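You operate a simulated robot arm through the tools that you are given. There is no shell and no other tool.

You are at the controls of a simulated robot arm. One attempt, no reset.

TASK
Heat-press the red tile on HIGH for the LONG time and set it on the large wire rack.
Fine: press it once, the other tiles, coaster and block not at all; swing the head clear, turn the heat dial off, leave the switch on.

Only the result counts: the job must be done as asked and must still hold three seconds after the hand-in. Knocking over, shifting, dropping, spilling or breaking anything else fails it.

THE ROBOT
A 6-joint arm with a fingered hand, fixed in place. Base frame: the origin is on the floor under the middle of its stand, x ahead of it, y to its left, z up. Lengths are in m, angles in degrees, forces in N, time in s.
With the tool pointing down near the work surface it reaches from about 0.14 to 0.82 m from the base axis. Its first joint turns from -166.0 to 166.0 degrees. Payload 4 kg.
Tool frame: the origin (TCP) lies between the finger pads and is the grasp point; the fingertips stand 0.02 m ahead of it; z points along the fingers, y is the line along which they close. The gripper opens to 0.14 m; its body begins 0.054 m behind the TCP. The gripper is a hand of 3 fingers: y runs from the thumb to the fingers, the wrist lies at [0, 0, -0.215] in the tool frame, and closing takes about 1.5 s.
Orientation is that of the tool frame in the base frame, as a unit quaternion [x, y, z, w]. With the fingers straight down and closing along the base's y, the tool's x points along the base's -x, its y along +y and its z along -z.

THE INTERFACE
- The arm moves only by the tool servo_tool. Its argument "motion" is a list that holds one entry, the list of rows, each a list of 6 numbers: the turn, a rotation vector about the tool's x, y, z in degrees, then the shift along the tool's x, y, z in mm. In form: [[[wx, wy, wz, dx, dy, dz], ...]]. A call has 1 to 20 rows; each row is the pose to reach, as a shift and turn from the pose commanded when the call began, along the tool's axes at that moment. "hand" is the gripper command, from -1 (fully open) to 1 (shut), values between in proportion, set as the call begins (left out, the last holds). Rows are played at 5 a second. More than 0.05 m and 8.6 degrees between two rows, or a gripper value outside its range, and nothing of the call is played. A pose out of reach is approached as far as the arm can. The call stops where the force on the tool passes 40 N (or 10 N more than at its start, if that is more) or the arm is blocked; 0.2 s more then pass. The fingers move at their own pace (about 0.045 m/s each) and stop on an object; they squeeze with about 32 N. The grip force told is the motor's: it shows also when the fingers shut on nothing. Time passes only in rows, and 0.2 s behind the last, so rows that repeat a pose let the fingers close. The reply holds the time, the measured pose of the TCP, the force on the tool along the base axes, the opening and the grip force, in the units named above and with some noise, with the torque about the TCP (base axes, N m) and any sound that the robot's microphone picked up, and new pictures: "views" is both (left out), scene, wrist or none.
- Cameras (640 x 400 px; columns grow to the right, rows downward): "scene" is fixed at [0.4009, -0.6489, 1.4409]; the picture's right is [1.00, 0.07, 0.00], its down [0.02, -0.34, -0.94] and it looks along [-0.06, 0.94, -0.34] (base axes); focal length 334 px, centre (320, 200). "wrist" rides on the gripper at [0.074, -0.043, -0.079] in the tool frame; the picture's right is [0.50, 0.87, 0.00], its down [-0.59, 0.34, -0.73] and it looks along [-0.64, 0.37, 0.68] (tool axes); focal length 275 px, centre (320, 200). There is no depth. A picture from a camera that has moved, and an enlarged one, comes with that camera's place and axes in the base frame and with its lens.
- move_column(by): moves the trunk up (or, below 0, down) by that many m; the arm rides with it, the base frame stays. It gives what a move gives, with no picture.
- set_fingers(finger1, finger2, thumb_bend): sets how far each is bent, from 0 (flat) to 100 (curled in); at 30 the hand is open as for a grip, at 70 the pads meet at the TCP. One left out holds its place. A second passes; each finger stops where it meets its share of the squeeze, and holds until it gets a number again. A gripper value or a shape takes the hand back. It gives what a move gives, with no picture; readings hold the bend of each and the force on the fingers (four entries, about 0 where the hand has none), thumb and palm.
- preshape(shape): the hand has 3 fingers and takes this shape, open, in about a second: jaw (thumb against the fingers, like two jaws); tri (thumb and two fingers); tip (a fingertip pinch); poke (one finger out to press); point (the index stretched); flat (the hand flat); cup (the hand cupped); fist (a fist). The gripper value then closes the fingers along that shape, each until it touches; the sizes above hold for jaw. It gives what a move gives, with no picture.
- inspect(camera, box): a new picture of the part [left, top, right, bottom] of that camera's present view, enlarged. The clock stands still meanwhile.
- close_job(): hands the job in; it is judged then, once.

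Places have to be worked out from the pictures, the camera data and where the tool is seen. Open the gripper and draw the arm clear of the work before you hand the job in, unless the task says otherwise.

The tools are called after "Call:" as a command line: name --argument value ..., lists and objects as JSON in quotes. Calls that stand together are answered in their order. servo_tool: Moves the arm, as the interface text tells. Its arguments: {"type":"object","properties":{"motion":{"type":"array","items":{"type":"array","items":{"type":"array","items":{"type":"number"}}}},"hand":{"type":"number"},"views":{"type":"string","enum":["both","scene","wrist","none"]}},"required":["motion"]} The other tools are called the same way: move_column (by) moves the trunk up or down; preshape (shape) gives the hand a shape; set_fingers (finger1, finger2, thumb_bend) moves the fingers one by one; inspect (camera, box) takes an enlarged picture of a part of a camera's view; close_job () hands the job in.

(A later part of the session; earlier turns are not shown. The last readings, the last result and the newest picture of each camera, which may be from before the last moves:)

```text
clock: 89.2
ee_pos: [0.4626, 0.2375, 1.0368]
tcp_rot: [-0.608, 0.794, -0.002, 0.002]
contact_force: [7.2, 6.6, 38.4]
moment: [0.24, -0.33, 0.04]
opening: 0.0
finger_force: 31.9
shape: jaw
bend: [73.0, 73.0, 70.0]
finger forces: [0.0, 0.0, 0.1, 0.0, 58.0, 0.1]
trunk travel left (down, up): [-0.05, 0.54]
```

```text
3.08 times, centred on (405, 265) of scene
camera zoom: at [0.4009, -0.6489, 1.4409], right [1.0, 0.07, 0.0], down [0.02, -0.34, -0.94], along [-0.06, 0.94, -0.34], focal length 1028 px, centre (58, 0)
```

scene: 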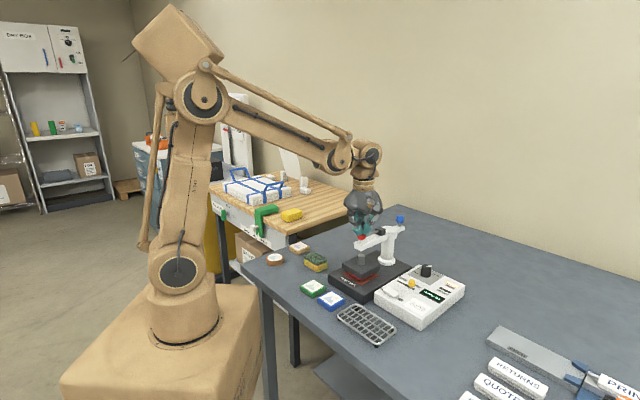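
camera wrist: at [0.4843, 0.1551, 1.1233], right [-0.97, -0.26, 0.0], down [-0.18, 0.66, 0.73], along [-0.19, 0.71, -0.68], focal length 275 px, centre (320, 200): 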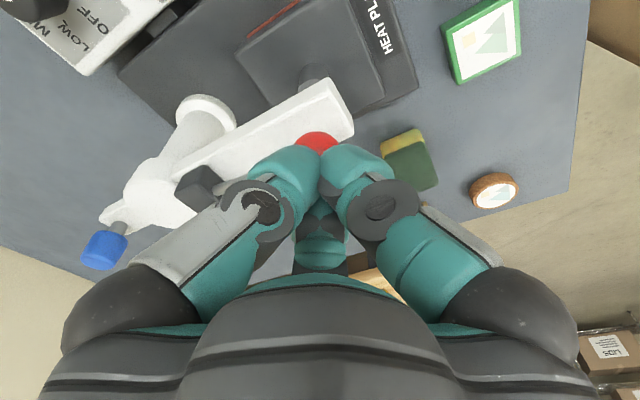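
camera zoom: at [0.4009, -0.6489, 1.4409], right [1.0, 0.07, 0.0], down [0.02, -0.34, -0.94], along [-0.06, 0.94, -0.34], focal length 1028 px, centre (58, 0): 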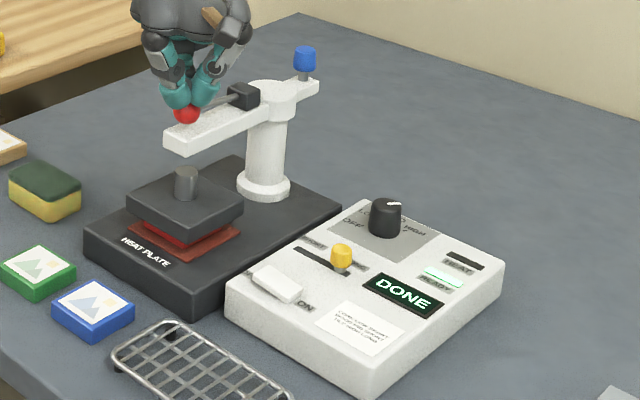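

The display says DONE, so I release at once by rising straight off the ball along its arc.

Call:
servo_tool --motion '[[[0, 0, 0, -0.5, -0.3, -7], [0, 0, 0, -2, -1.2, -17], [0, 0, 0, -5, -3, -28], [0, 0, 0, -7, -4, -45], [0, 0, 0, -7, -4, -75], [0, 0, 0, -7, -4, -75]]]' --hand 1

Call:
inspect --camera "scene" --box '[330, 200, 480, 330]'

Call:
inspect --camera "scene" --box '[330, 200, 420, 290]'

```text
clock: 90.6
ee_pos: [0.4696, 0.2439, 1.1116]
tcp_rot: [-0.609, 0.793, -0.002, 0.002]
contact_force: [0.9, 0.2, -0.5]
moment: [-0.01, -0.02, 0.0]
opening: 0.0
finger_force: 31.8
shape: jaw
bend: [73.0, 73.0, 70.0]
finger forces: [0.0, 0.1, 0.0, 0.1, 0.1, 0.0]
trunk travel left (down, up): [-0.05, 0.54]
camera wrist: at [0.4905, 0.1601, 1.1915], right [-0.97, -0.26, 0.0], down [-0.18, 0.66, 0.73], along [-0.19, 0.71, -0.68], focal length 275 px, centre (320, 200)
```

scene: 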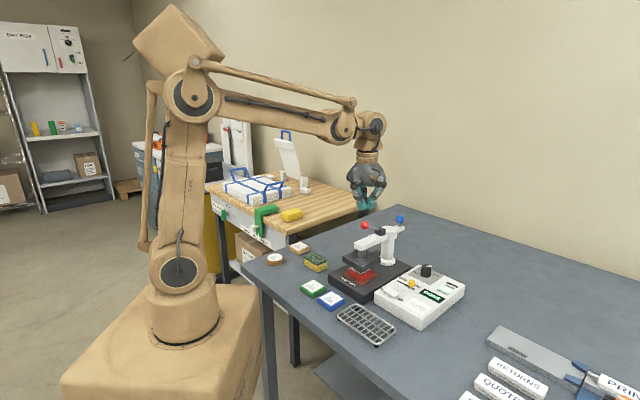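
wrist: 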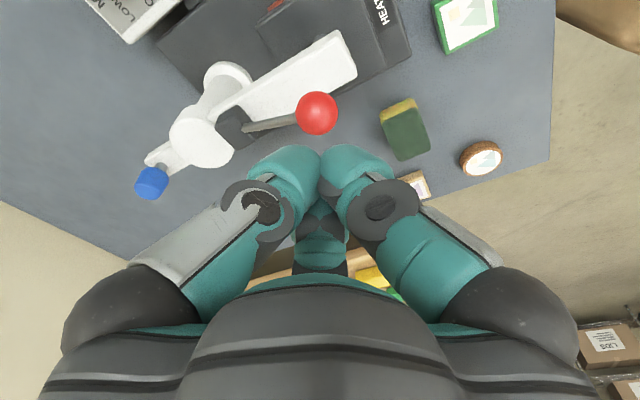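

```text
3.08 times, centred on (405, 265) of scene
camera zoom: at [0.4009, -0.6489, 1.4409], right [1.0, 0.07, 0.0], down [0.02, -0.34, -0.94], along [-0.06, 0.94, -0.34], focal length 1028 px, centre (58, 0)
```

zoom: 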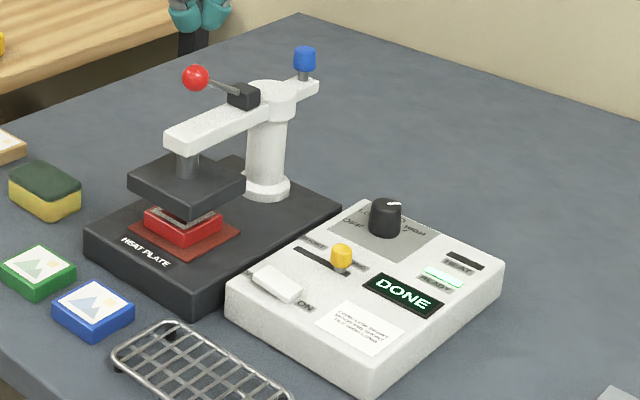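

```text
4.44 times, centred on (375, 245) of scene
camera zoom: at [0.4009, -0.6489, 1.4409], right [1.0, 0.07, 0.0], down [0.02, -0.34, -0.94], along [-0.06, 0.94, -0.34], focal length 1485 px, centre (76, 0)
```

zoom: 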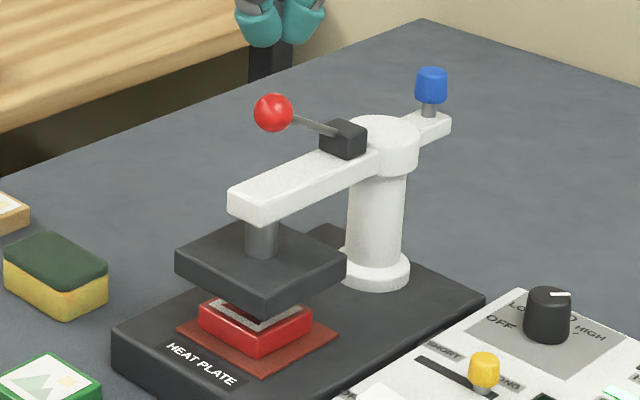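

The head lifted by itself and the display shows DONE, so the single press is complete. While the arm's rear knob is still out of the way I turn the dial off, so I move back above the dial with the hand turned to -50°.

Call:
servo_tool --motion '[[[0, 0, 0, 0, 0, -10], [0, 0, 8, -3.2, -11.6, -10], [0, 0, 16, -6.4, -23.2, -10], [0, 0, 24, -9.5, -34.8, -10], [0, 0, 32, -12.7, -46.4, -10], [0, 0, 40, -15.9, -58, -10], [0, 0, 48, -19.1, -69.6, -10], [0, 0, 56, -22.3, -81.2, -10], [0, 0, 64, -25.5, -92.8, -10], [0, 0, 72, -28.6, -104.4, -10], [0, 0, 80, -31.8, -116, -10], [0, 0, 88, -35, -127.6, -10], [0, 0, 96, -38.2, -139.2, -10], [0, 0, 104, -41.4, -150.8, -10], [0, 0, 112, -44.6, -162.4, -10], [0, 0, 119, -47.7, -174, -10], [0, 0, 125, -50.9, -185.5, -10], [0, 0, 125, -50.9, -185.5, -10], [0, 0, 125, -50.9, -185.5, -10]]]' --hand 0

Call:
inspect --camera "wrist" --box '[220, 0, 420, 140]'

```text
clock: 94.6
ee_pos: [0.6608, 0.2445, 1.1216]
tcp_rot: [0.423, 0.906, 0.0, 0.001]
contact_force: [0.2, -0.2, 0.4]
moment: [-0.01, -0.02, -0.01]
opening: 0.0695
finger_force: 0.0
shape: jaw
bend: [34.0, 34.0, 33.0]
finger forces: [0.1, 0.0, 0.0, 0.0, 0.0, 0.0]
trunk travel left (down, up): [-0.05, 0.54]
camera wrist: at [0.5801, 0.2738, 1.2007], right [0.34, 0.94, 0.0], down [0.64, -0.23, 0.74], along [0.69, -0.25, -0.68], focal length 275 px, centre (320, 200)
```

scene: 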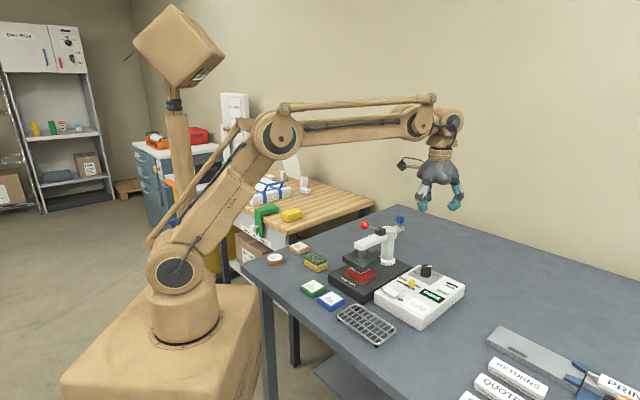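
wrist: 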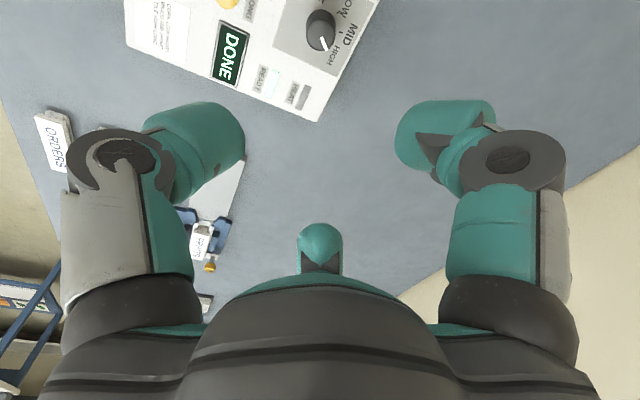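

```text
2.86 times, centred on (320, 70) of wrist
camera zoom: at [0.5801, 0.2738, 1.2007], right [0.34, 0.94, 0.0], down [0.64, -0.23, 0.74], along [0.69, -0.25, -0.68], focal length 786 px, centre (320, 571)
```

zoom: 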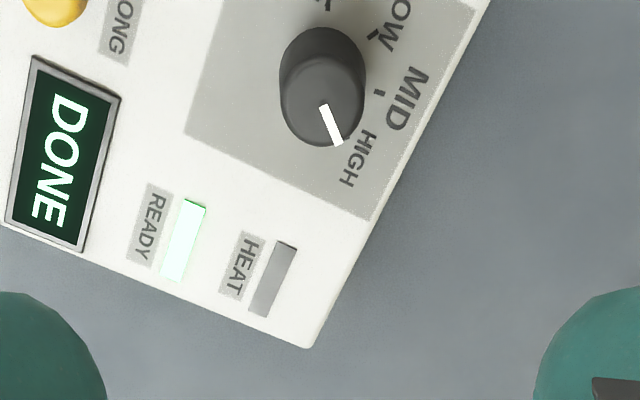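

I'm over the dial at the same spot as before. I descend around the knob to TCP z ≈ 0.909, then grip it.

Call:
servo_tool --motion '[[[0, 0, 0, 0.0, 0, 40], [0, 0, 0, 0, 0, 85], [0, 0, 0, 0, 0, 130], [0, 0, 0, 0, 0, 165], [0, 0, 0, 0, 0, 190], [0, 0, 0, 0, 0, 206], [0, 0, 0, 0, 0, 212], [0, 0, 0, 0, 0, 212]]]' --hand 0

Call:
inspect --camera "wrist" --box '[220, 80, 420, 240]'

```text
clock: 96.4
ee_pos: [0.6607, 0.2445, 0.9111]
tcp_rot: [0.423, 0.906, 0.0, 0.001]
contact_force: [0.4, -1.5, 0.2]
moment: [0.01, 0.04, 0.03]
opening: 0.0694
finger_force: 0.1
shape: jaw
bend: [34.0, 34.0, 33.0]
finger forces: [0.1, 0.0, 0.0, 0.0, 0.0, 0.1]
trunk travel left (down, up): [-0.05, 0.54]
camera wrist: at [0.5797, 0.2733, 0.991], right [0.34, 0.94, 0.0], down [0.64, -0.23, 0.74], along [0.69, -0.25, -0.68], focal length 275 px, centre (320, 200)
```

scene: 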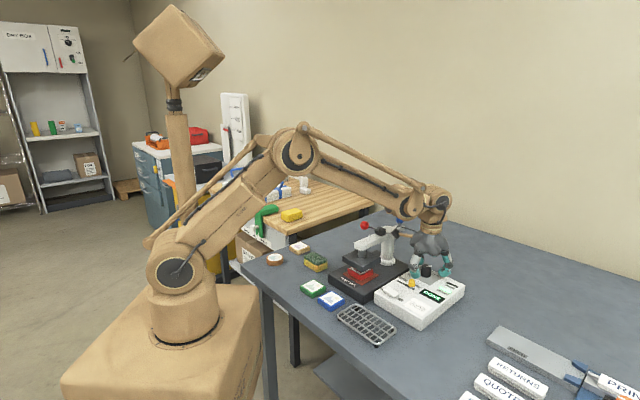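
wrist: 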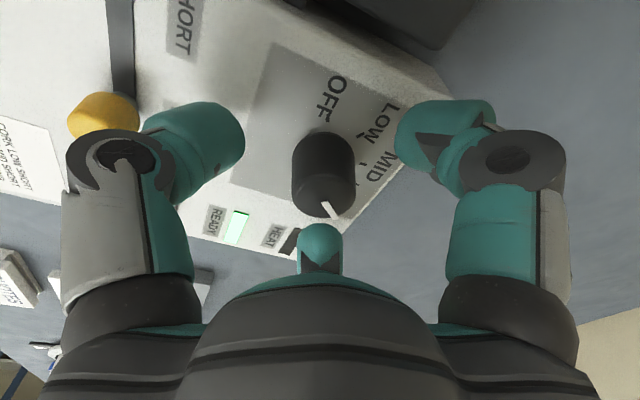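

```text
2.50 times, centred on (320, 160) of wrist
camera zoom: at [0.5797, 0.2733, 0.991], right [0.34, 0.94, 0.0], down [0.64, -0.23, 0.74], along [0.69, -0.25, -0.68], focal length 688 px, centre (320, 300)
```

zoom: 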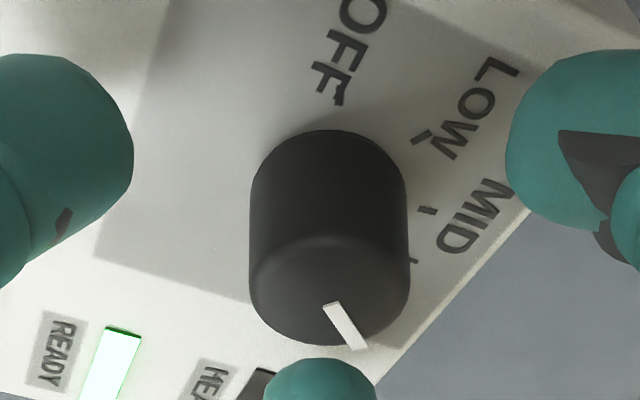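

Everything around the knob is clear. I lower 2 mm and close on it.

Call:
servo_tool --motion '[[[0, 0, 0, 0, 0, 2], [0, 0, 0, 0, 0, 2]]]' --hand 0 --views "none"

Call:
servo_tool --motion '[[[0, 0, 0, 0, 0, 0], [0, 0, 0, 0, 0, 0], [0, 0, 0, 0, 0, 0], [0, 0, 0, 0, 0, 0], [0, 0, 0, 0, 0, 0], [0, 0, 0, 0, 0, 0]]]' --hand 1 --views "wrist"

```text
clock: 97.0
ee_pos: [0.6617, 0.2419, 0.9099]
tcp_rot: [0.423, 0.906, 0.001, 0.002]
contact_force: [-0.4, 0.1, -0.5]
moment: [-0.01, 0.01, 0.0]
opening: 0.0697
finger_force: 0.0
shape: jaw
bend: [34.0, 34.0, 33.0]
finger forces: [0.0, 0.0, 0.1, 0.0, 0.1, 0.0]
trunk travel left (down, up): [-0.05, 0.54]
```

```text
clock: 98.4
ee_pos: [0.6615, 0.2436, 0.9072]
tcp_rot: [0.423, 0.906, 0.001, 0.001]
contact_force: [-3.7, -1.2, -10.0]
moment: [0.03, 0.03, 0.06]
opening: 0.0226
finger_force: 32.1
shape: jaw
bend: [50.0, 96.0, 53.0]
finger forces: [26.5, 25.4, 0.1, 0.0, 27.1, 0.0]
trunk travel left (down, up): [-0.05, 0.54]
camera wrist: at [0.581, 0.2724, 0.9881], right [0.34, 0.94, 0.0], down [0.64, -0.23, 0.74], along [0.69, -0.25, -0.68], focal length 275 px, centre (320, 200)
```

wrist: 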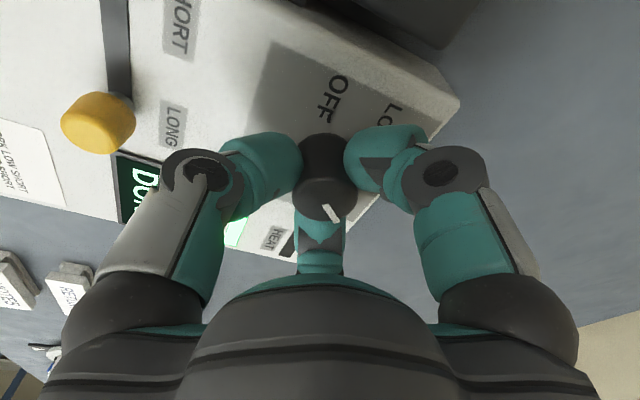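

The knob is gripped. I turn counter-clockwise through the first 72°.

Call:
servo_tool --motion '[[[0, 0, -8, 0, 0, 0], [0, 0, -16, 0, 0, 0], [0, 0, -24, 0, 0, 0], [0, 0, -32, 0, 0, 0], [0, 0, -40, 0, 0, 0], [0, 0, -48, 0, 0, 0], [0, 0, -56, 0, 0, 0], [0, 0, -64, 0, 0, 0], [0, 0, -72, 0, 0, 0], [0, 0, -72, 0, 0, 0]]]' --hand 1

Call:
inspect --camera "scene" --box '[380, 230, 480, 320]'

```text
clock: 100.6
ee_pos: [0.6626, 0.2441, 0.9069]
tcp_rot: [-0.192, 0.981, 0.0, 0.002]
contact_force: [32.7, 0.2, 22.5]
moment: [-0.01, -0.41, -0.08]
opening: 0.0227
finger_force: 31.7
shape: jaw
bend: [97.0, 96.0, 53.0]
finger forces: [27.8, 38.9, 0.0, 0.1, 40.3, 0.0]
trunk travel left (down, up): [-0.05, 0.54]
camera wrist: at [0.6099, 0.176, 0.987], right [-0.79, 0.61, 0.0], down [0.41, 0.53, 0.74], along [0.45, 0.58, -0.68], focal length 275 px, centre (320, 200)
```

scene: 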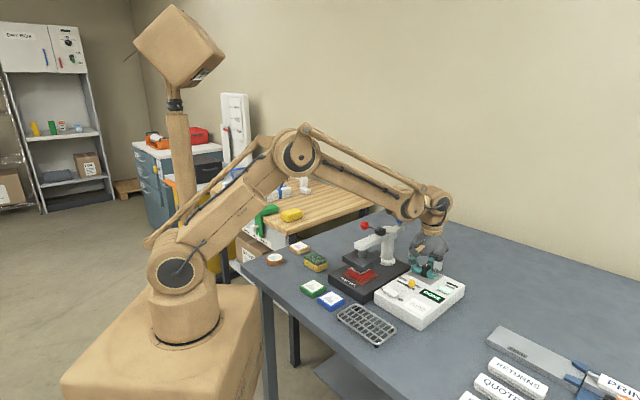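
wrist: 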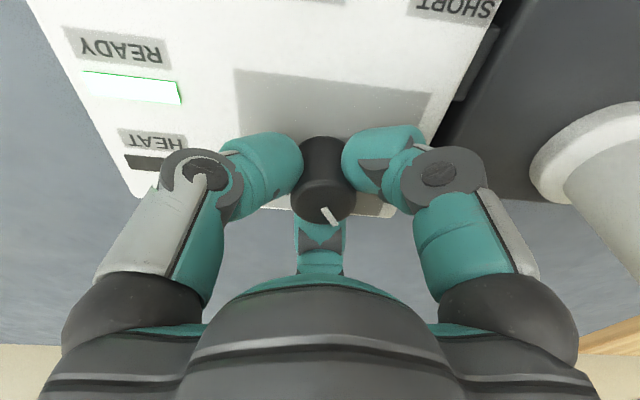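

```text
4.44 times, centred on (430, 275) of scene
camera zoom: at [0.4009, -0.6489, 1.4409], right [1.0, 0.07, 0.0], down [0.02, -0.34, -0.94], along [-0.06, 0.94, -0.34], focal length 1485 px, centre (-169, -133)
```

zoom: 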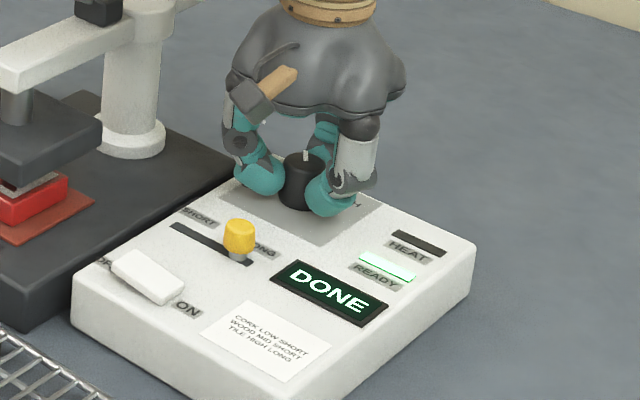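

The dial follows (pointer now near 75°), but a side load of about 33 N has built up. I open to let it relax, then re-grip at the same angle before going on.

Call:
servo_tool --motion '[[[0, 0, 0, 0, 0, 0], [0, 0, 0, 0, 0, 0], [0, 0, 0, 0, 0, 0], [0, 0, 0, 0, 0, 0], [0, 0, 0, 0, 0, 0]]]' --hand 0

Call:
inspect --camera "wrist" --box '[220, 80, 420, 240]'

Call:
inspect --camera "scene" --box '[400, 240, 460, 290]'

```text
clock: 101.8
ee_pos: [0.6613, 0.2441, 0.9079]
tcp_rot: [-0.191, 0.982, 0.0, 0.002]
contact_force: [-0.1, 0.5, 0.3]
moment: [0.02, 0.01, 0.03]
opening: 0.0698
finger_force: 0.0
shape: jaw
bend: [34.0, 34.0, 33.0]
finger forces: [0.0, 0.0, 0.1, 0.0, 0.1, 0.1]
trunk travel left (down, up): [-0.05, 0.54]
camera wrist: at [0.6081, 0.1769, 0.9874], right [-0.79, 0.62, 0.0], down [0.42, 0.53, 0.74], along [0.45, 0.58, -0.68], focal length 275 px, centre (320, 200)
```

scene: 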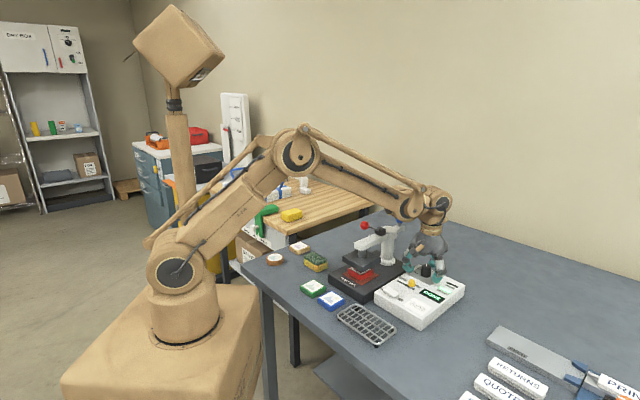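
wrist: 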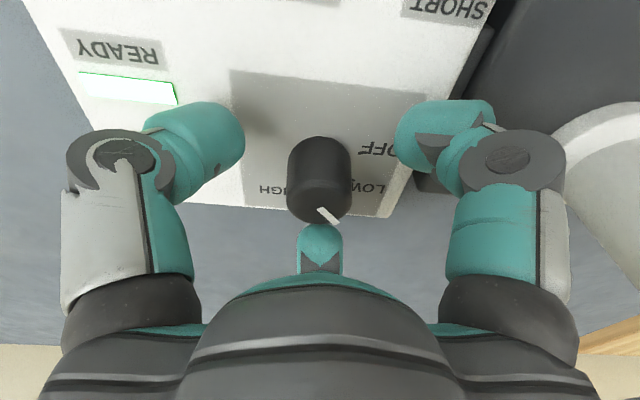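

```text
2.50 times, centred on (320, 160) of wrist
camera zoom: at [0.6081, 0.1769, 0.9874], right [-0.79, 0.62, 0.0], down [0.42, 0.53, 0.74], along [0.45, 0.58, -0.68], focal length 688 px, centre (320, 300)
```

zoom: 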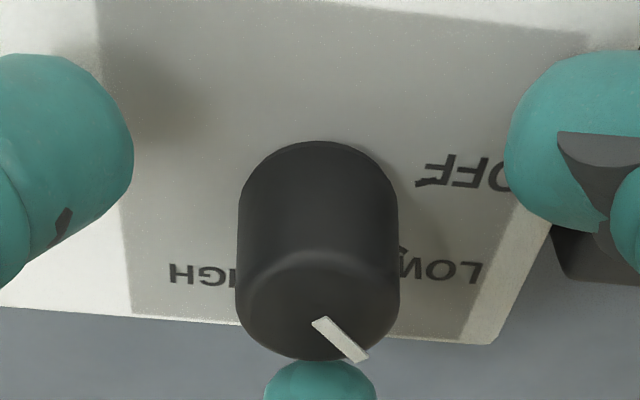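

```text
8.00 times, centred on (430, 265) of scene
camera zoom: at [0.4009, -0.6489, 1.4409], right [1.0, 0.07, 0.0], down [0.02, -0.34, -0.94], along [-0.06, 0.94, -0.34], focal length 2674 px, centre (-560, -320)
```

zoom: 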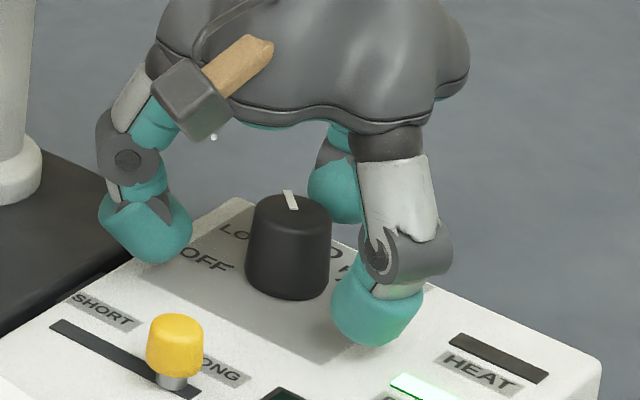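

The load vanished and the knob is still centred, with the pointer about halfway. I re-grip and turn the remaining 77°.

Call:
servo_tool --motion '[[[0, 0, 0, 0, 0, 0], [0, 0, 0, 0, 0, 0], [0, 0, 0, 0, 0, 0], [0, 0, 0, 0, 0, 0], [0, 0, 0, 0, 0, 0], [0, 0, 0, 0, 0, 0]]]' --hand 1 --views "none"

Call:
servo_tool --motion '[[[0, 0, -8, 0, 0, 0], [0, 0, -16, 0, 0, 0], [0, 0, -24, 0, 0, 0], [0, 0, -32, 0, 0, 0], [0, 0, -40, 0, 0, 0], [0, 0, -48, 0, 0, 0], [0, 0, -56, 0, 0, 0], [0, 0, -64, 0, 0, 0], [0, 0, -71, 0, 0, 0], [0, 0, -77, 0, 0, 0], [0, 0, -77, 0, 0, 0]]]' --hand 1

Call:
inspect --camera "scene" --box '[380, 230, 480, 320]'

```text
clock: 103.2
ee_pos: [0.6614, 0.2453, 0.908]
tcp_rot: [-0.191, 0.982, -0.001, 0.001]
contact_force: [-3.0, -1.2, -9.3]
moment: [-0.06, 0.04, 0.0]
opening: 0.0232
finger_force: 32.0
shape: jaw
bend: [96.0, 97.0, 51.0]
finger forces: [26.2, 25.8, 0.1, 0.0, 27.4, 0.0]
trunk travel left (down, up): [-0.05, 0.54]
```

```text
clock: 105.6
ee_pos: [0.6632, 0.2436, 0.9079]
tcp_rot: [0.76, -0.65, 0.001, 0.0]
contact_force: [4.8, -2.0, -7.7]
moment: [-0.01, -0.02, -0.9]
opening: 0.0228
finger_force: 32.3
shape: jaw
bend: [95.0, 97.0, 52.0]
finger forces: [25.4, 29.2, 0.0, 0.0, 29.4, 0.0]
trunk travel left (down, up): [-0.05, 0.54]
camera wrist: at [0.7168, 0.1775, 0.9875], right [-0.78, -0.63, 0.0], down [-0.43, 0.53, 0.73], along [-0.46, 0.57, -0.68], focal length 275 px, centre (320, 200)
```

scene: 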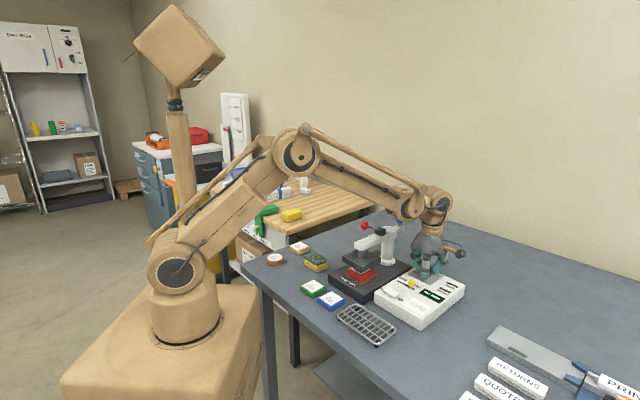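
wrist: 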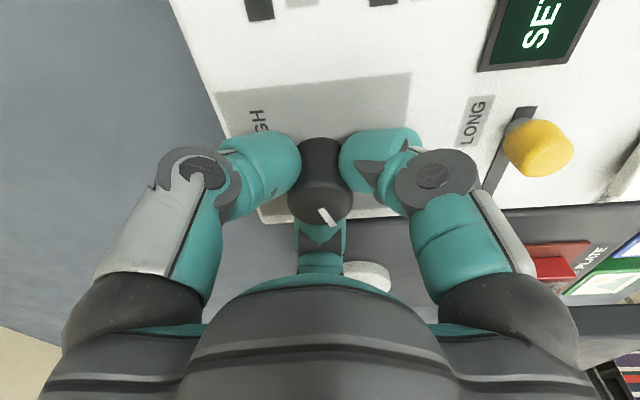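

```text
4.44 times, centred on (430, 275) of scene
camera zoom: at [0.4009, -0.6489, 1.4409], right [1.0, 0.07, 0.0], down [0.02, -0.34, -0.94], along [-0.06, 0.94, -0.34], focal length 1485 px, centre (-169, -133)
```

zoom: 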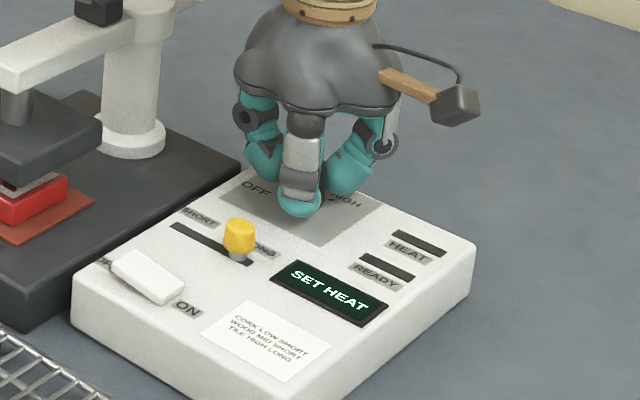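

The display is back to SET HEAT with both lamps out, so the dial is at its OFF stop. I open, rise and go to above the blue knob, now near (0.5945, 0.369), to swing the head away.

Call:
servo_tool --motion '[[[0, 0, 0, 0, 0, 0], [0, 0, 0, 0, 0, 0], [0, 0, 0, 0, 0, 0], [0, 0, 0, 0, 0, 0], [0, 0, 0, 0, 0, -15], [0, 0, 0, 0, 0, -60], [0, 0, 0, 0, 0, -105], [0, 0, 0, 0, 0, -150], [0, 0, 0, 0, 0, -195], [0, 0, 8, -13, 5, -200], [0, 0, 16, -27, 9, -200], [0, 0, 24, -40, 14, -200], [0, 0, 32, -53, 19, -200], [0, 0, 40, -67, 24, -200], [0, 0, 48, -80, 28, -200], [0, 0, 56, -93, 33, -200], [0, 0, 64, -107, 38, -200], [0, 0, 72, -120, 42.5, -200], [0, 0, 79, -133.3, 47.2, -200], [0, 0, 79, -133.3, 47.2, -200]]]' --hand 0

Call:
inspect --camera "wrist" --box '[220, 60, 420, 240]'

Call:
inspect --camera "scene" --box '[370, 240, 470, 320]'

```text
clock: 109.8
ee_pos: [0.5938, 0.3688, 1.1075]
tcp_rot: [-0.173, 0.985, -0.001, 0.001]
contact_force: [0.8, -0.4, -0.3]
moment: [0.03, 0.0, 0.0]
opening: 0.0696
finger_force: 0.1
shape: jaw
bend: [34.0, 34.0, 33.0]
finger forces: [0.1, 0.0, 0.0, 0.0, 0.1, 0.0]
trunk travel left (down, up): [-0.05, 0.54]
camera wrist: at [0.5376, 0.3025, 1.1875], right [-0.76, 0.64, 0.0], down [0.43, 0.52, 0.74], along [0.48, 0.56, -0.68], focal length 275 px, centre (320, 200)
```

scene: 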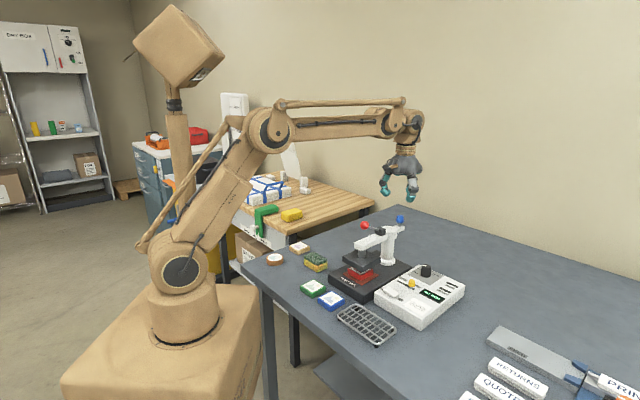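
wrist: 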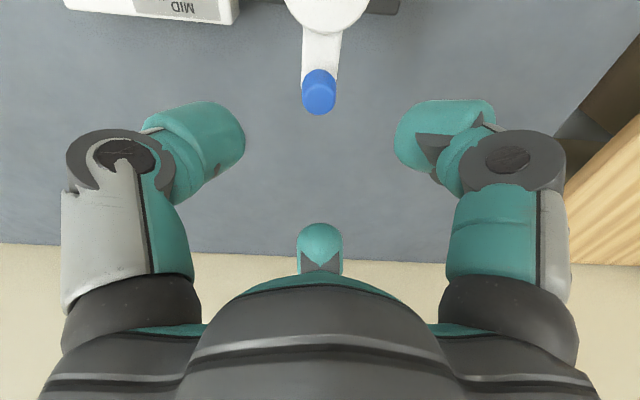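

```text
2.22 times, centred on (320, 150) of wrist
camera zoom: at [0.5376, 0.3025, 1.1875], right [-0.76, 0.64, 0.0], down [0.43, 0.52, 0.74], along [0.48, 0.56, -0.68], focal length 612 px, centre (320, 311)
```

zoom: 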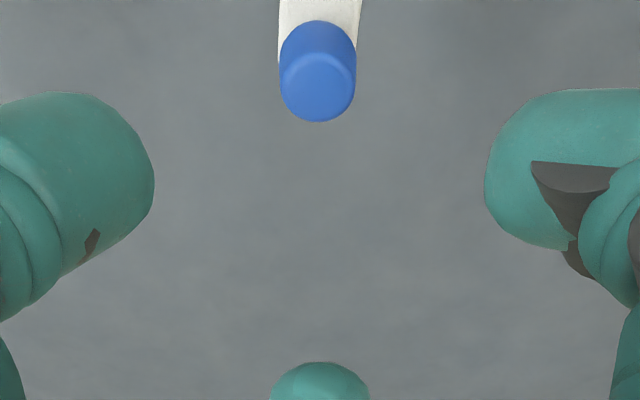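

```text
5.00 times, centred on (420, 280) of scene
camera zoom: at [0.4009, -0.6489, 1.4409], right [1.0, 0.07, 0.0], down [0.02, -0.34, -0.94], along [-0.06, 0.94, -0.34], focal length 1671 px, centre (-180, -200)
```

zoom: 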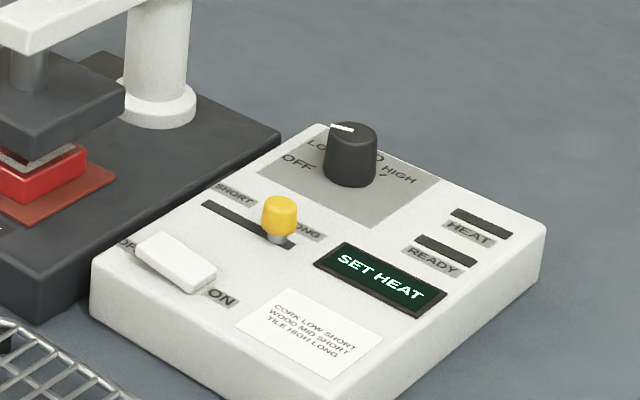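

The dial is at OFF with the switch untouched, and the blue knob is right below at (0.5935, 0.368). I descend around it.

Call:
servo_tool --motion '[[[0, 0, 0, 0, 0, 25], [0, 0, 0, 0, 0, 50], [0, 0, 0, 0, 0, 70], [0, 0, 0, 0, 0, 82], [0, 0, 0, 0, 0, 85], [0, 0, 0, 0, 0, 85]]]' --hand 0 --views "none"

Call:
servo_tool --motion '[[[0, 0, 0, 0, 0, 0], [0, 0, 0, 0, 0, 0], [0, 0, 0, 0, 0, 0], [0, 0, 0, 0, 0, 0], [0, 0, 0, 0, 0, 0]]]' --hand 0.6

Call:
inspect --camera "wrist" --box '[220, 60, 420, 240]'

```text
clock: 111.2
ee_pos: [0.5952, 0.3691, 1.0239]
tcp_rot: [-0.173, 0.985, -0.001, 0.002]
contact_force: [0.2, -0.5, -0.6]
moment: [-0.01, 0.0, -0.01]
opening: 0.0693
finger_force: 0.1
shape: jaw
bend: [34.0, 34.0, 33.0]
finger forces: [0.0, 0.1, 0.0, 0.0, 0.0, 0.0]
trunk travel left (down, up): [-0.05, 0.54]
```

```text
clock: 112.4
ee_pos: [0.5942, 0.3684, 1.0236]
tcp_rot: [-0.173, 0.985, -0.001, 0.002]
contact_force: [0.6, -0.2, 0.4]
moment: [-0.02, 0.01, 0.01]
opening: 0.0285
finger_force: 0.1
shape: jaw
bend: [49.0, 49.0, 48.0]
finger forces: [0.0, 0.0, 0.1, 0.0, 0.0, 0.1]
trunk travel left (down, up): [-0.05, 0.54]
camera wrist: at [0.5389, 0.3028, 1.1033], right [-0.77, 0.64, 0.0], down [0.43, 0.52, 0.74], along [0.47, 0.56, -0.68], focal length 275 px, centre (320, 200)
```

scene: 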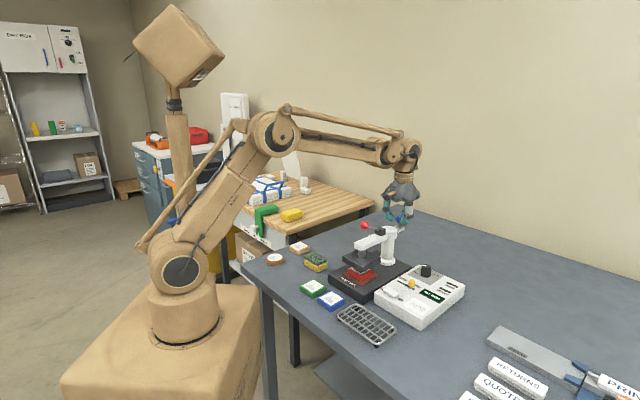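
wrist: 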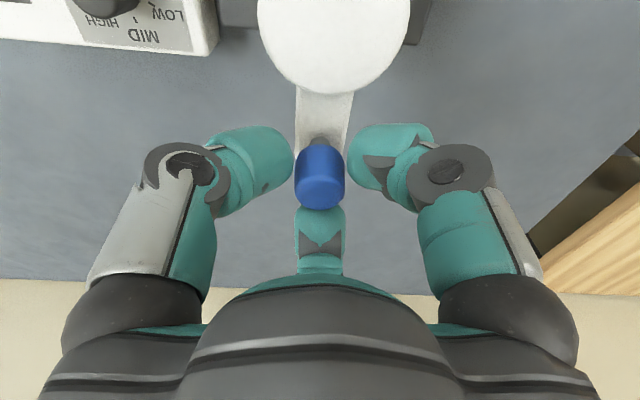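

```text
2.22 times, centred on (320, 150) of wrist
camera zoom: at [0.5389, 0.3028, 1.1033], right [-0.77, 0.64, 0.0], down [0.43, 0.52, 0.74], along [0.47, 0.56, -0.68], focal length 612 px, centre (320, 311)
```

zoom: 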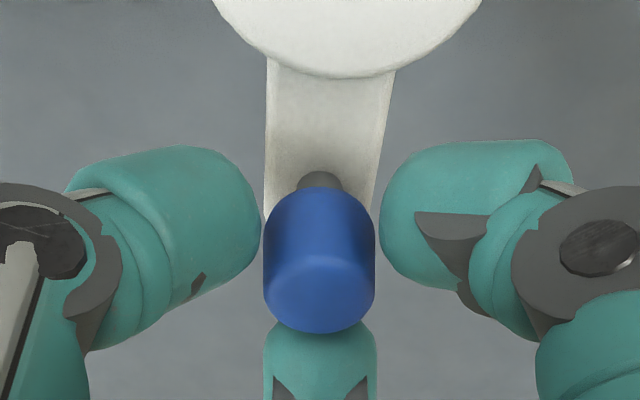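

The cage is around the blue knob again. I swing it back clockwise along the arc by 80°, which with the play brings the head to about its starting place.

Call:
servo_tool --motion '[[[0, 0, 5, -1.85, -4.5, 0], [0, 0, 10, -3.3, -9.1, 0], [0, 0, 15, -4.4, -13.8, 0], [0, 0, 20, -5.0, -18.6, 0], [0, 0, 25, -5.2, -23.5, 0], [0, 0, 30, -5.0, -28.3, 0], [0, 0, 35, -4.4, -33.1, 0], [0, 0, 40, -3.3, -37.8, 0], [0, 0, 45, -1.85, -42.4, 0], [0, 0, 50, 0, -46.9, 0], [0, 0, 55, 2.2, -51.2, 0], [0, 0, 60, 4.8, -55.3, 0], [0, 0, 65, 7.8, -59.1, 0], [0, 0, 70, 11.1, -62.7, 0], [0, 0, 75, 14.6, -66.0, 0], [0, 0, 80, 18.5, -68.9, 0], [0, 0, 80, 18.5, -68.9, 0]]]' --hand 0.6

Call:
inspect --camera "scene" --box '[330, 190, 440, 290]'

```text
clock: 116.0
ee_pos: [0.6007, 0.2967, 1.0237]
tcp_rot: [0.501, 0.865, 0.0, 0.001]
contact_force: [-0.4, 0.6, 0.1]
moment: [-0.01, 0.0, -0.01]
opening: 0.0283
finger_force: 0.1
shape: jaw
bend: [49.0, 49.0, 48.0]
finger forces: [0.2, 0.1, 0.1, 0.0, 0.0, 0.1]
trunk travel left (down, up): [-0.05, 0.54]
camera wrist: at [0.5262, 0.3393, 1.1024], right [0.5, 0.87, 0.0], down [0.58, -0.34, 0.74], along [0.64, -0.37, -0.68], focal length 275 px, centre (320, 200)
```

scene: 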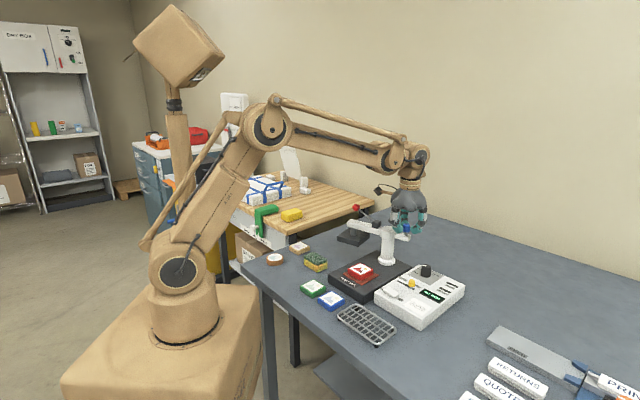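
wrist: 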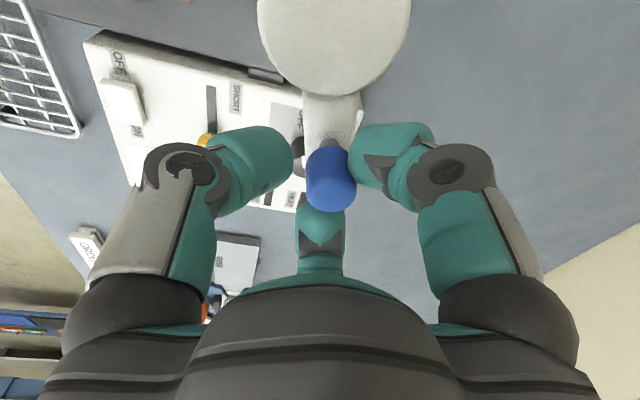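

```text
4.00 times, centred on (385, 240) of scene
camera zoom: at [0.4009, -0.6489, 1.4409], right [1.0, 0.07, 0.0], down [0.02, -0.34, -0.94], along [-0.06, 0.94, -0.34], focal length 1337 px, centre (60, 40)
```

zoom: 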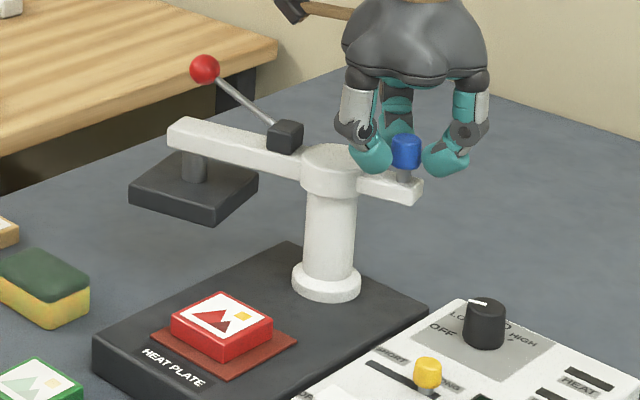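

The head is back at its starting angle, clear of the plate, and the red tile's print is now vivid. I open, rise and move over the tile with the same hand turn as before.

Call:
servo_tool --motion '[[[0, 0, 0, 0, 0, 0], [0, 0, 0, 0, 0, 0], [0, 0, 0, 0, 0, 0], [0, 0, 0, 0, 0, -15], [0, 0, 0, 0, 0, -50], [0, 0, 0, 0, 0, -90], [0, 0, 0, 0, 0, -126], [0, 0, -5.6, 2.5, -18, -126], [0, 0, -11.2, 5, -36, -126], [0, 0, -16.8, 7.5, -55, -126], [0, 0, -22.5, 10, -73, -126], [0, 0, -28, 12.5, -91, -126], [0, 0, -33.6, 15, -109, -126], [0, 0, -39.2, 17.6, -128, -126], [0, 0, -45, 20.1, -145.9, -126], [0, 0, -45, 20.1, -145.9, -126], [0, 0, -45, 20.1, -145.9, -126]]]' --hand 0

Call:
inspect --camera "wrist" --box '[220, 0, 440, 140]'

Call:
inspect --camera "scene" --box '[330, 200, 440, 300]'

```text
clock: 119.6
ee_pos: [0.4629, 0.2422, 1.15]
tcp_rot: [0.13, 0.991, 0.001, 0.002]
contact_force: [-0.3, 0.3, 0.1]
moment: [-0.03, 0.01, 0.02]
opening: 0.0697
finger_force: 0.0
shape: jaw
bend: [34.0, 34.0, 33.0]
finger forces: [0.0, 0.1, 0.1, 0.0, 0.0, 0.0]
trunk travel left (down, up): [-0.05, 0.54]
camera wrist: at [0.3784, 0.2199, 1.2279], right [-0.26, 0.97, 0.0], down [0.65, 0.18, 0.74], along [0.71, 0.19, -0.68], focal length 275 px, centre (320, 200)
```

scene: 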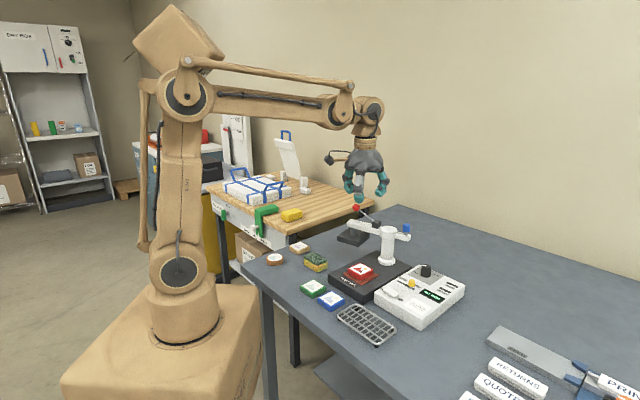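
wrist: 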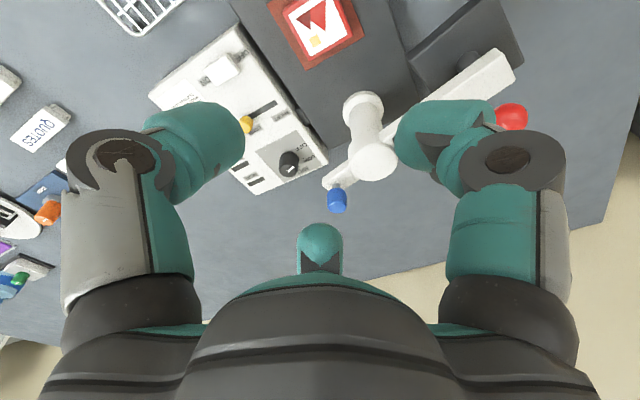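

```text
2.86 times, centred on (330, 70) of wrist
camera zoom: at [0.3784, 0.2199, 1.2279], right [-0.26, 0.97, 0.0], down [0.65, 0.18, 0.74], along [0.71, 0.19, -0.68], focal length 786 px, centre (291, 571)
```

zoom: 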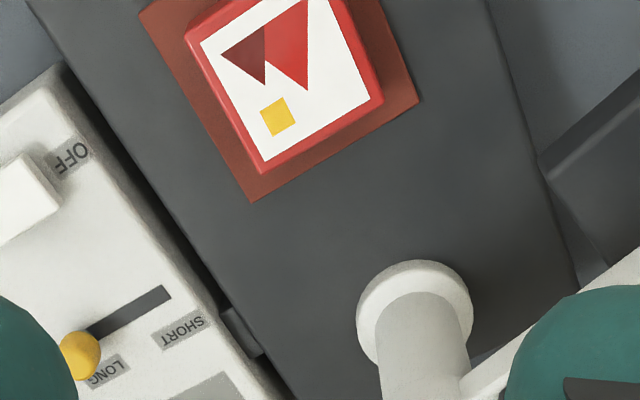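

```text
4.00 times, centred on (385, 250) of scene
camera zoom: at [0.4009, -0.6489, 1.4409], right [1.0, 0.07, 0.0], down [0.02, -0.34, -0.94], along [-0.06, 0.94, -0.34], focal length 1337 px, centre (60, 0)
```

zoom: 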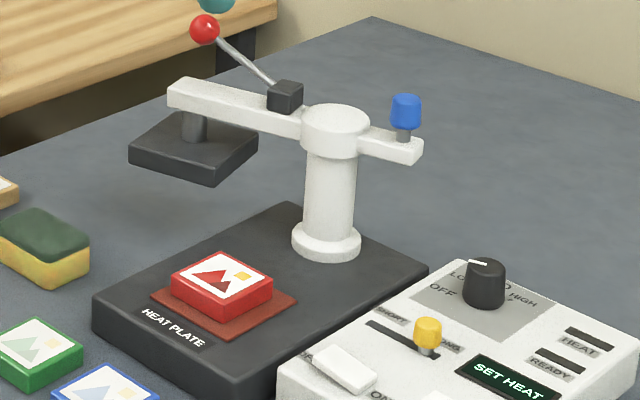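

The tile sits centred at about (0.462, 0.241) with its print developed, and the display shows SET HEAT. I open to 9 cm and descend around it.

Call:
servo_tool --motion '[[[0, 0, 0, 0, 0, 45], [0, 0, 0, 0, 0, 90], [0, 0, 0, 0, 0, 135], [0, 0, 0, 0, 0, 175], [0, 0, 0, 0, 0, 205], [0, 0, 0, 0, 0, 225], [0, 0, 0, 0, 0, 225]]]' --hand -0.3

Call:
inspect --camera "scene" --box '[330, 220, 410, 300]'

```text
clock: 121.2
ee_pos: [0.4635, 0.2426, 0.9242]
tcp_rot: [0.13, 0.991, 0.001, 0.001]
contact_force: [-0.8, -0.2, 0.2]
moment: [0.01, 0.02, -0.03]
opening: 0.0908
finger_force: 0.1
shape: jaw
bend: [29.0, 29.0, 27.0]
finger forces: [0.0, 0.0, 0.0, 0.0, 0.0, 0.0]
trunk travel left (down, up): [-0.05, 0.54]
camera wrist: at [0.3813, 0.2196, 1.0036], right [-0.26, 0.97, 0.0], down [0.65, 0.18, 0.74], along [0.71, 0.19, -0.68], focal length 275 px, centre (320, 200)
```

scene: 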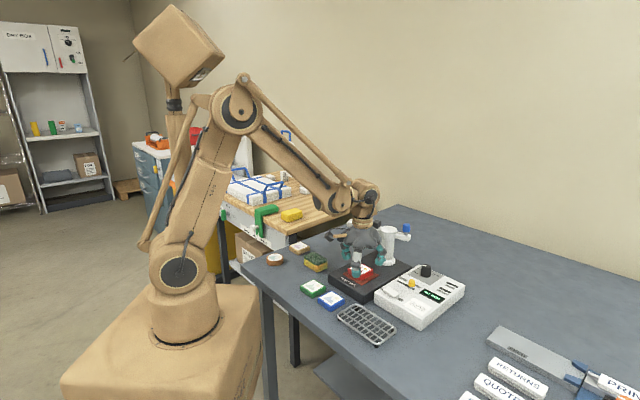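
wrist: 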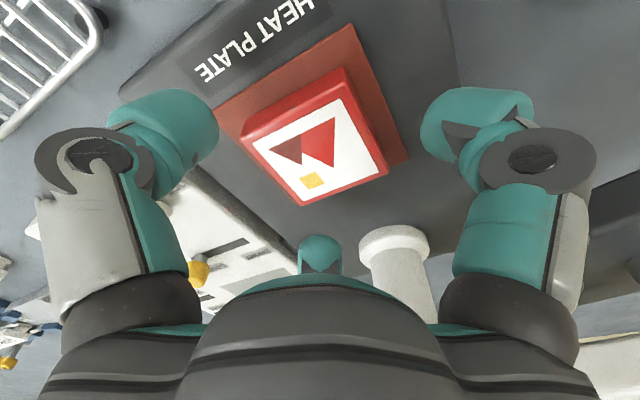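

```text
5.00 times, centred on (370, 260) of scene
camera zoom: at [0.4009, -0.6489, 1.4409], right [1.0, 0.07, 0.0], down [0.02, -0.34, -0.94], along [-0.06, 0.94, -0.34], focal length 1671 px, centre (70, -100)
```

zoom: 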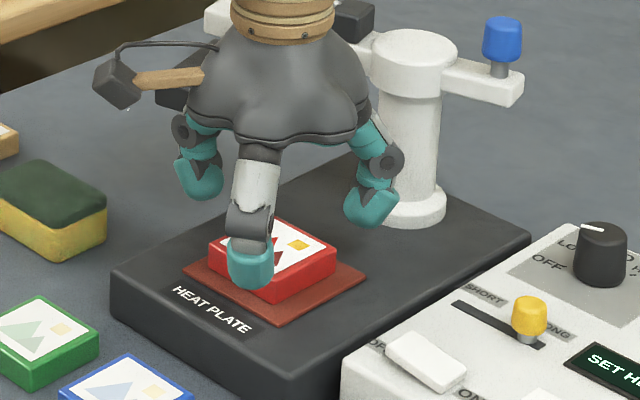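

The tile is centred under the hand within 1 mm. I lower to the same height as at its release and close.

Call:
servo_tool --motion '[[[0, 0, 0, 0, 0, 10], [0, 0, 0, 0, 0, 18], [0, 0, 0, 0, 0, 23], [0, 0, 0, 0, 0, 23]]]' --hand -0.3 --views "none"

Call:
servo_tool --motion '[[[0, 0, 0, 0, 0, 0], [0, 0, 0, 0, 0, 0], [0, 0, 0, 0, 0, 0], [0, 0, 0, 0, 0, 0], [0, 0, 0, 0, 0, 0], [0, 0, 0, 0, 0, 0], [0, 0, 0, 0, 0, 0], [0, 0, 0, 0, 0, 0]]]' --hand 1

Call:
inspect --camera "scene" --box '[340, 235, 400, 285]'

```text
clock: 122.2
ee_pos: [0.4637, 0.2417, 0.9017]
tcp_rot: [0.131, 0.991, 0.001, 0.002]
contact_force: [0.7, -0.3, 0.0]
moment: [0.0, -0.02, -0.01]
opening: 0.0901
finger_force: 0.0
shape: jaw
bend: [29.0, 29.0, 27.0]
finger forces: [0.0, 0.1, 0.1, 0.1, 0.0, 0.1]
trunk travel left (down, up): [-0.05, 0.54]
```

```text
clock: 124.0
ee_pos: [0.4639, 0.2414, 0.9019]
tcp_rot: [0.13, 0.991, 0.001, 0.002]
contact_force: [-0.3, -0.1, 0.3]
moment: [-0.05, -0.03, 0.01]
opening: 0.0571
finger_force: 31.7
shape: jaw
bend: [42.0, 37.0, 36.0]
finger forces: [27.8, 25.2, 0.1, 0.1, 25.3, 0.0]
trunk travel left (down, up): [-0.05, 0.54]
camera wrist: at [0.3811, 0.2197, 0.9807], right [-0.26, 0.97, 0.0], down [0.65, 0.18, 0.74], along [0.71, 0.19, -0.68], focal length 275 px, centre (320, 200)
```

scene: 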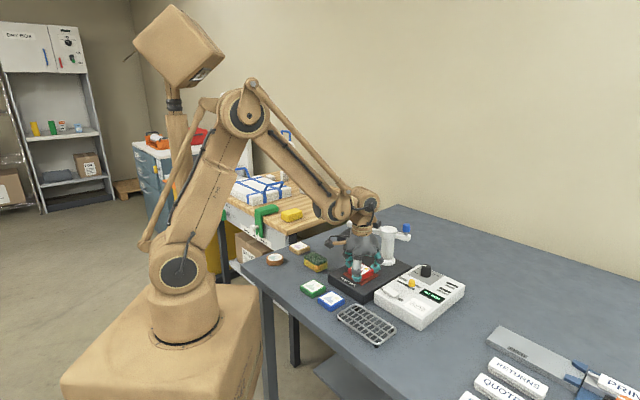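
wrist: 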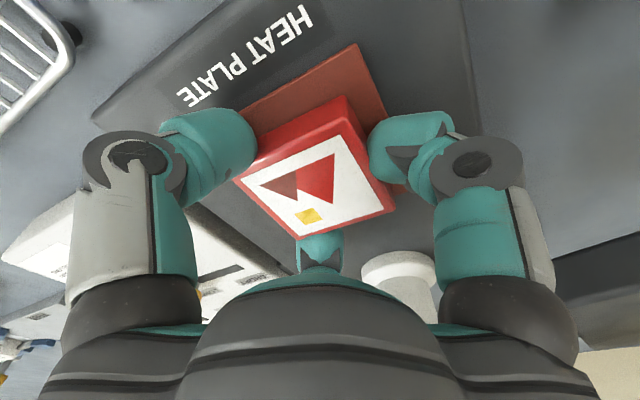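

```text
8.00 times, centred on (370, 260) of scene
camera zoom: at [0.4009, -0.6489, 1.4409], right [1.0, 0.07, 0.0], down [0.02, -0.34, -0.94], along [-0.06, 0.94, -0.34], focal length 2674 px, centre (-80, -280)
```

zoom: 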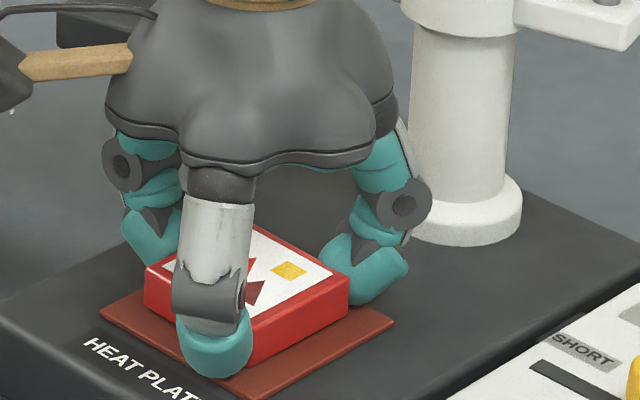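

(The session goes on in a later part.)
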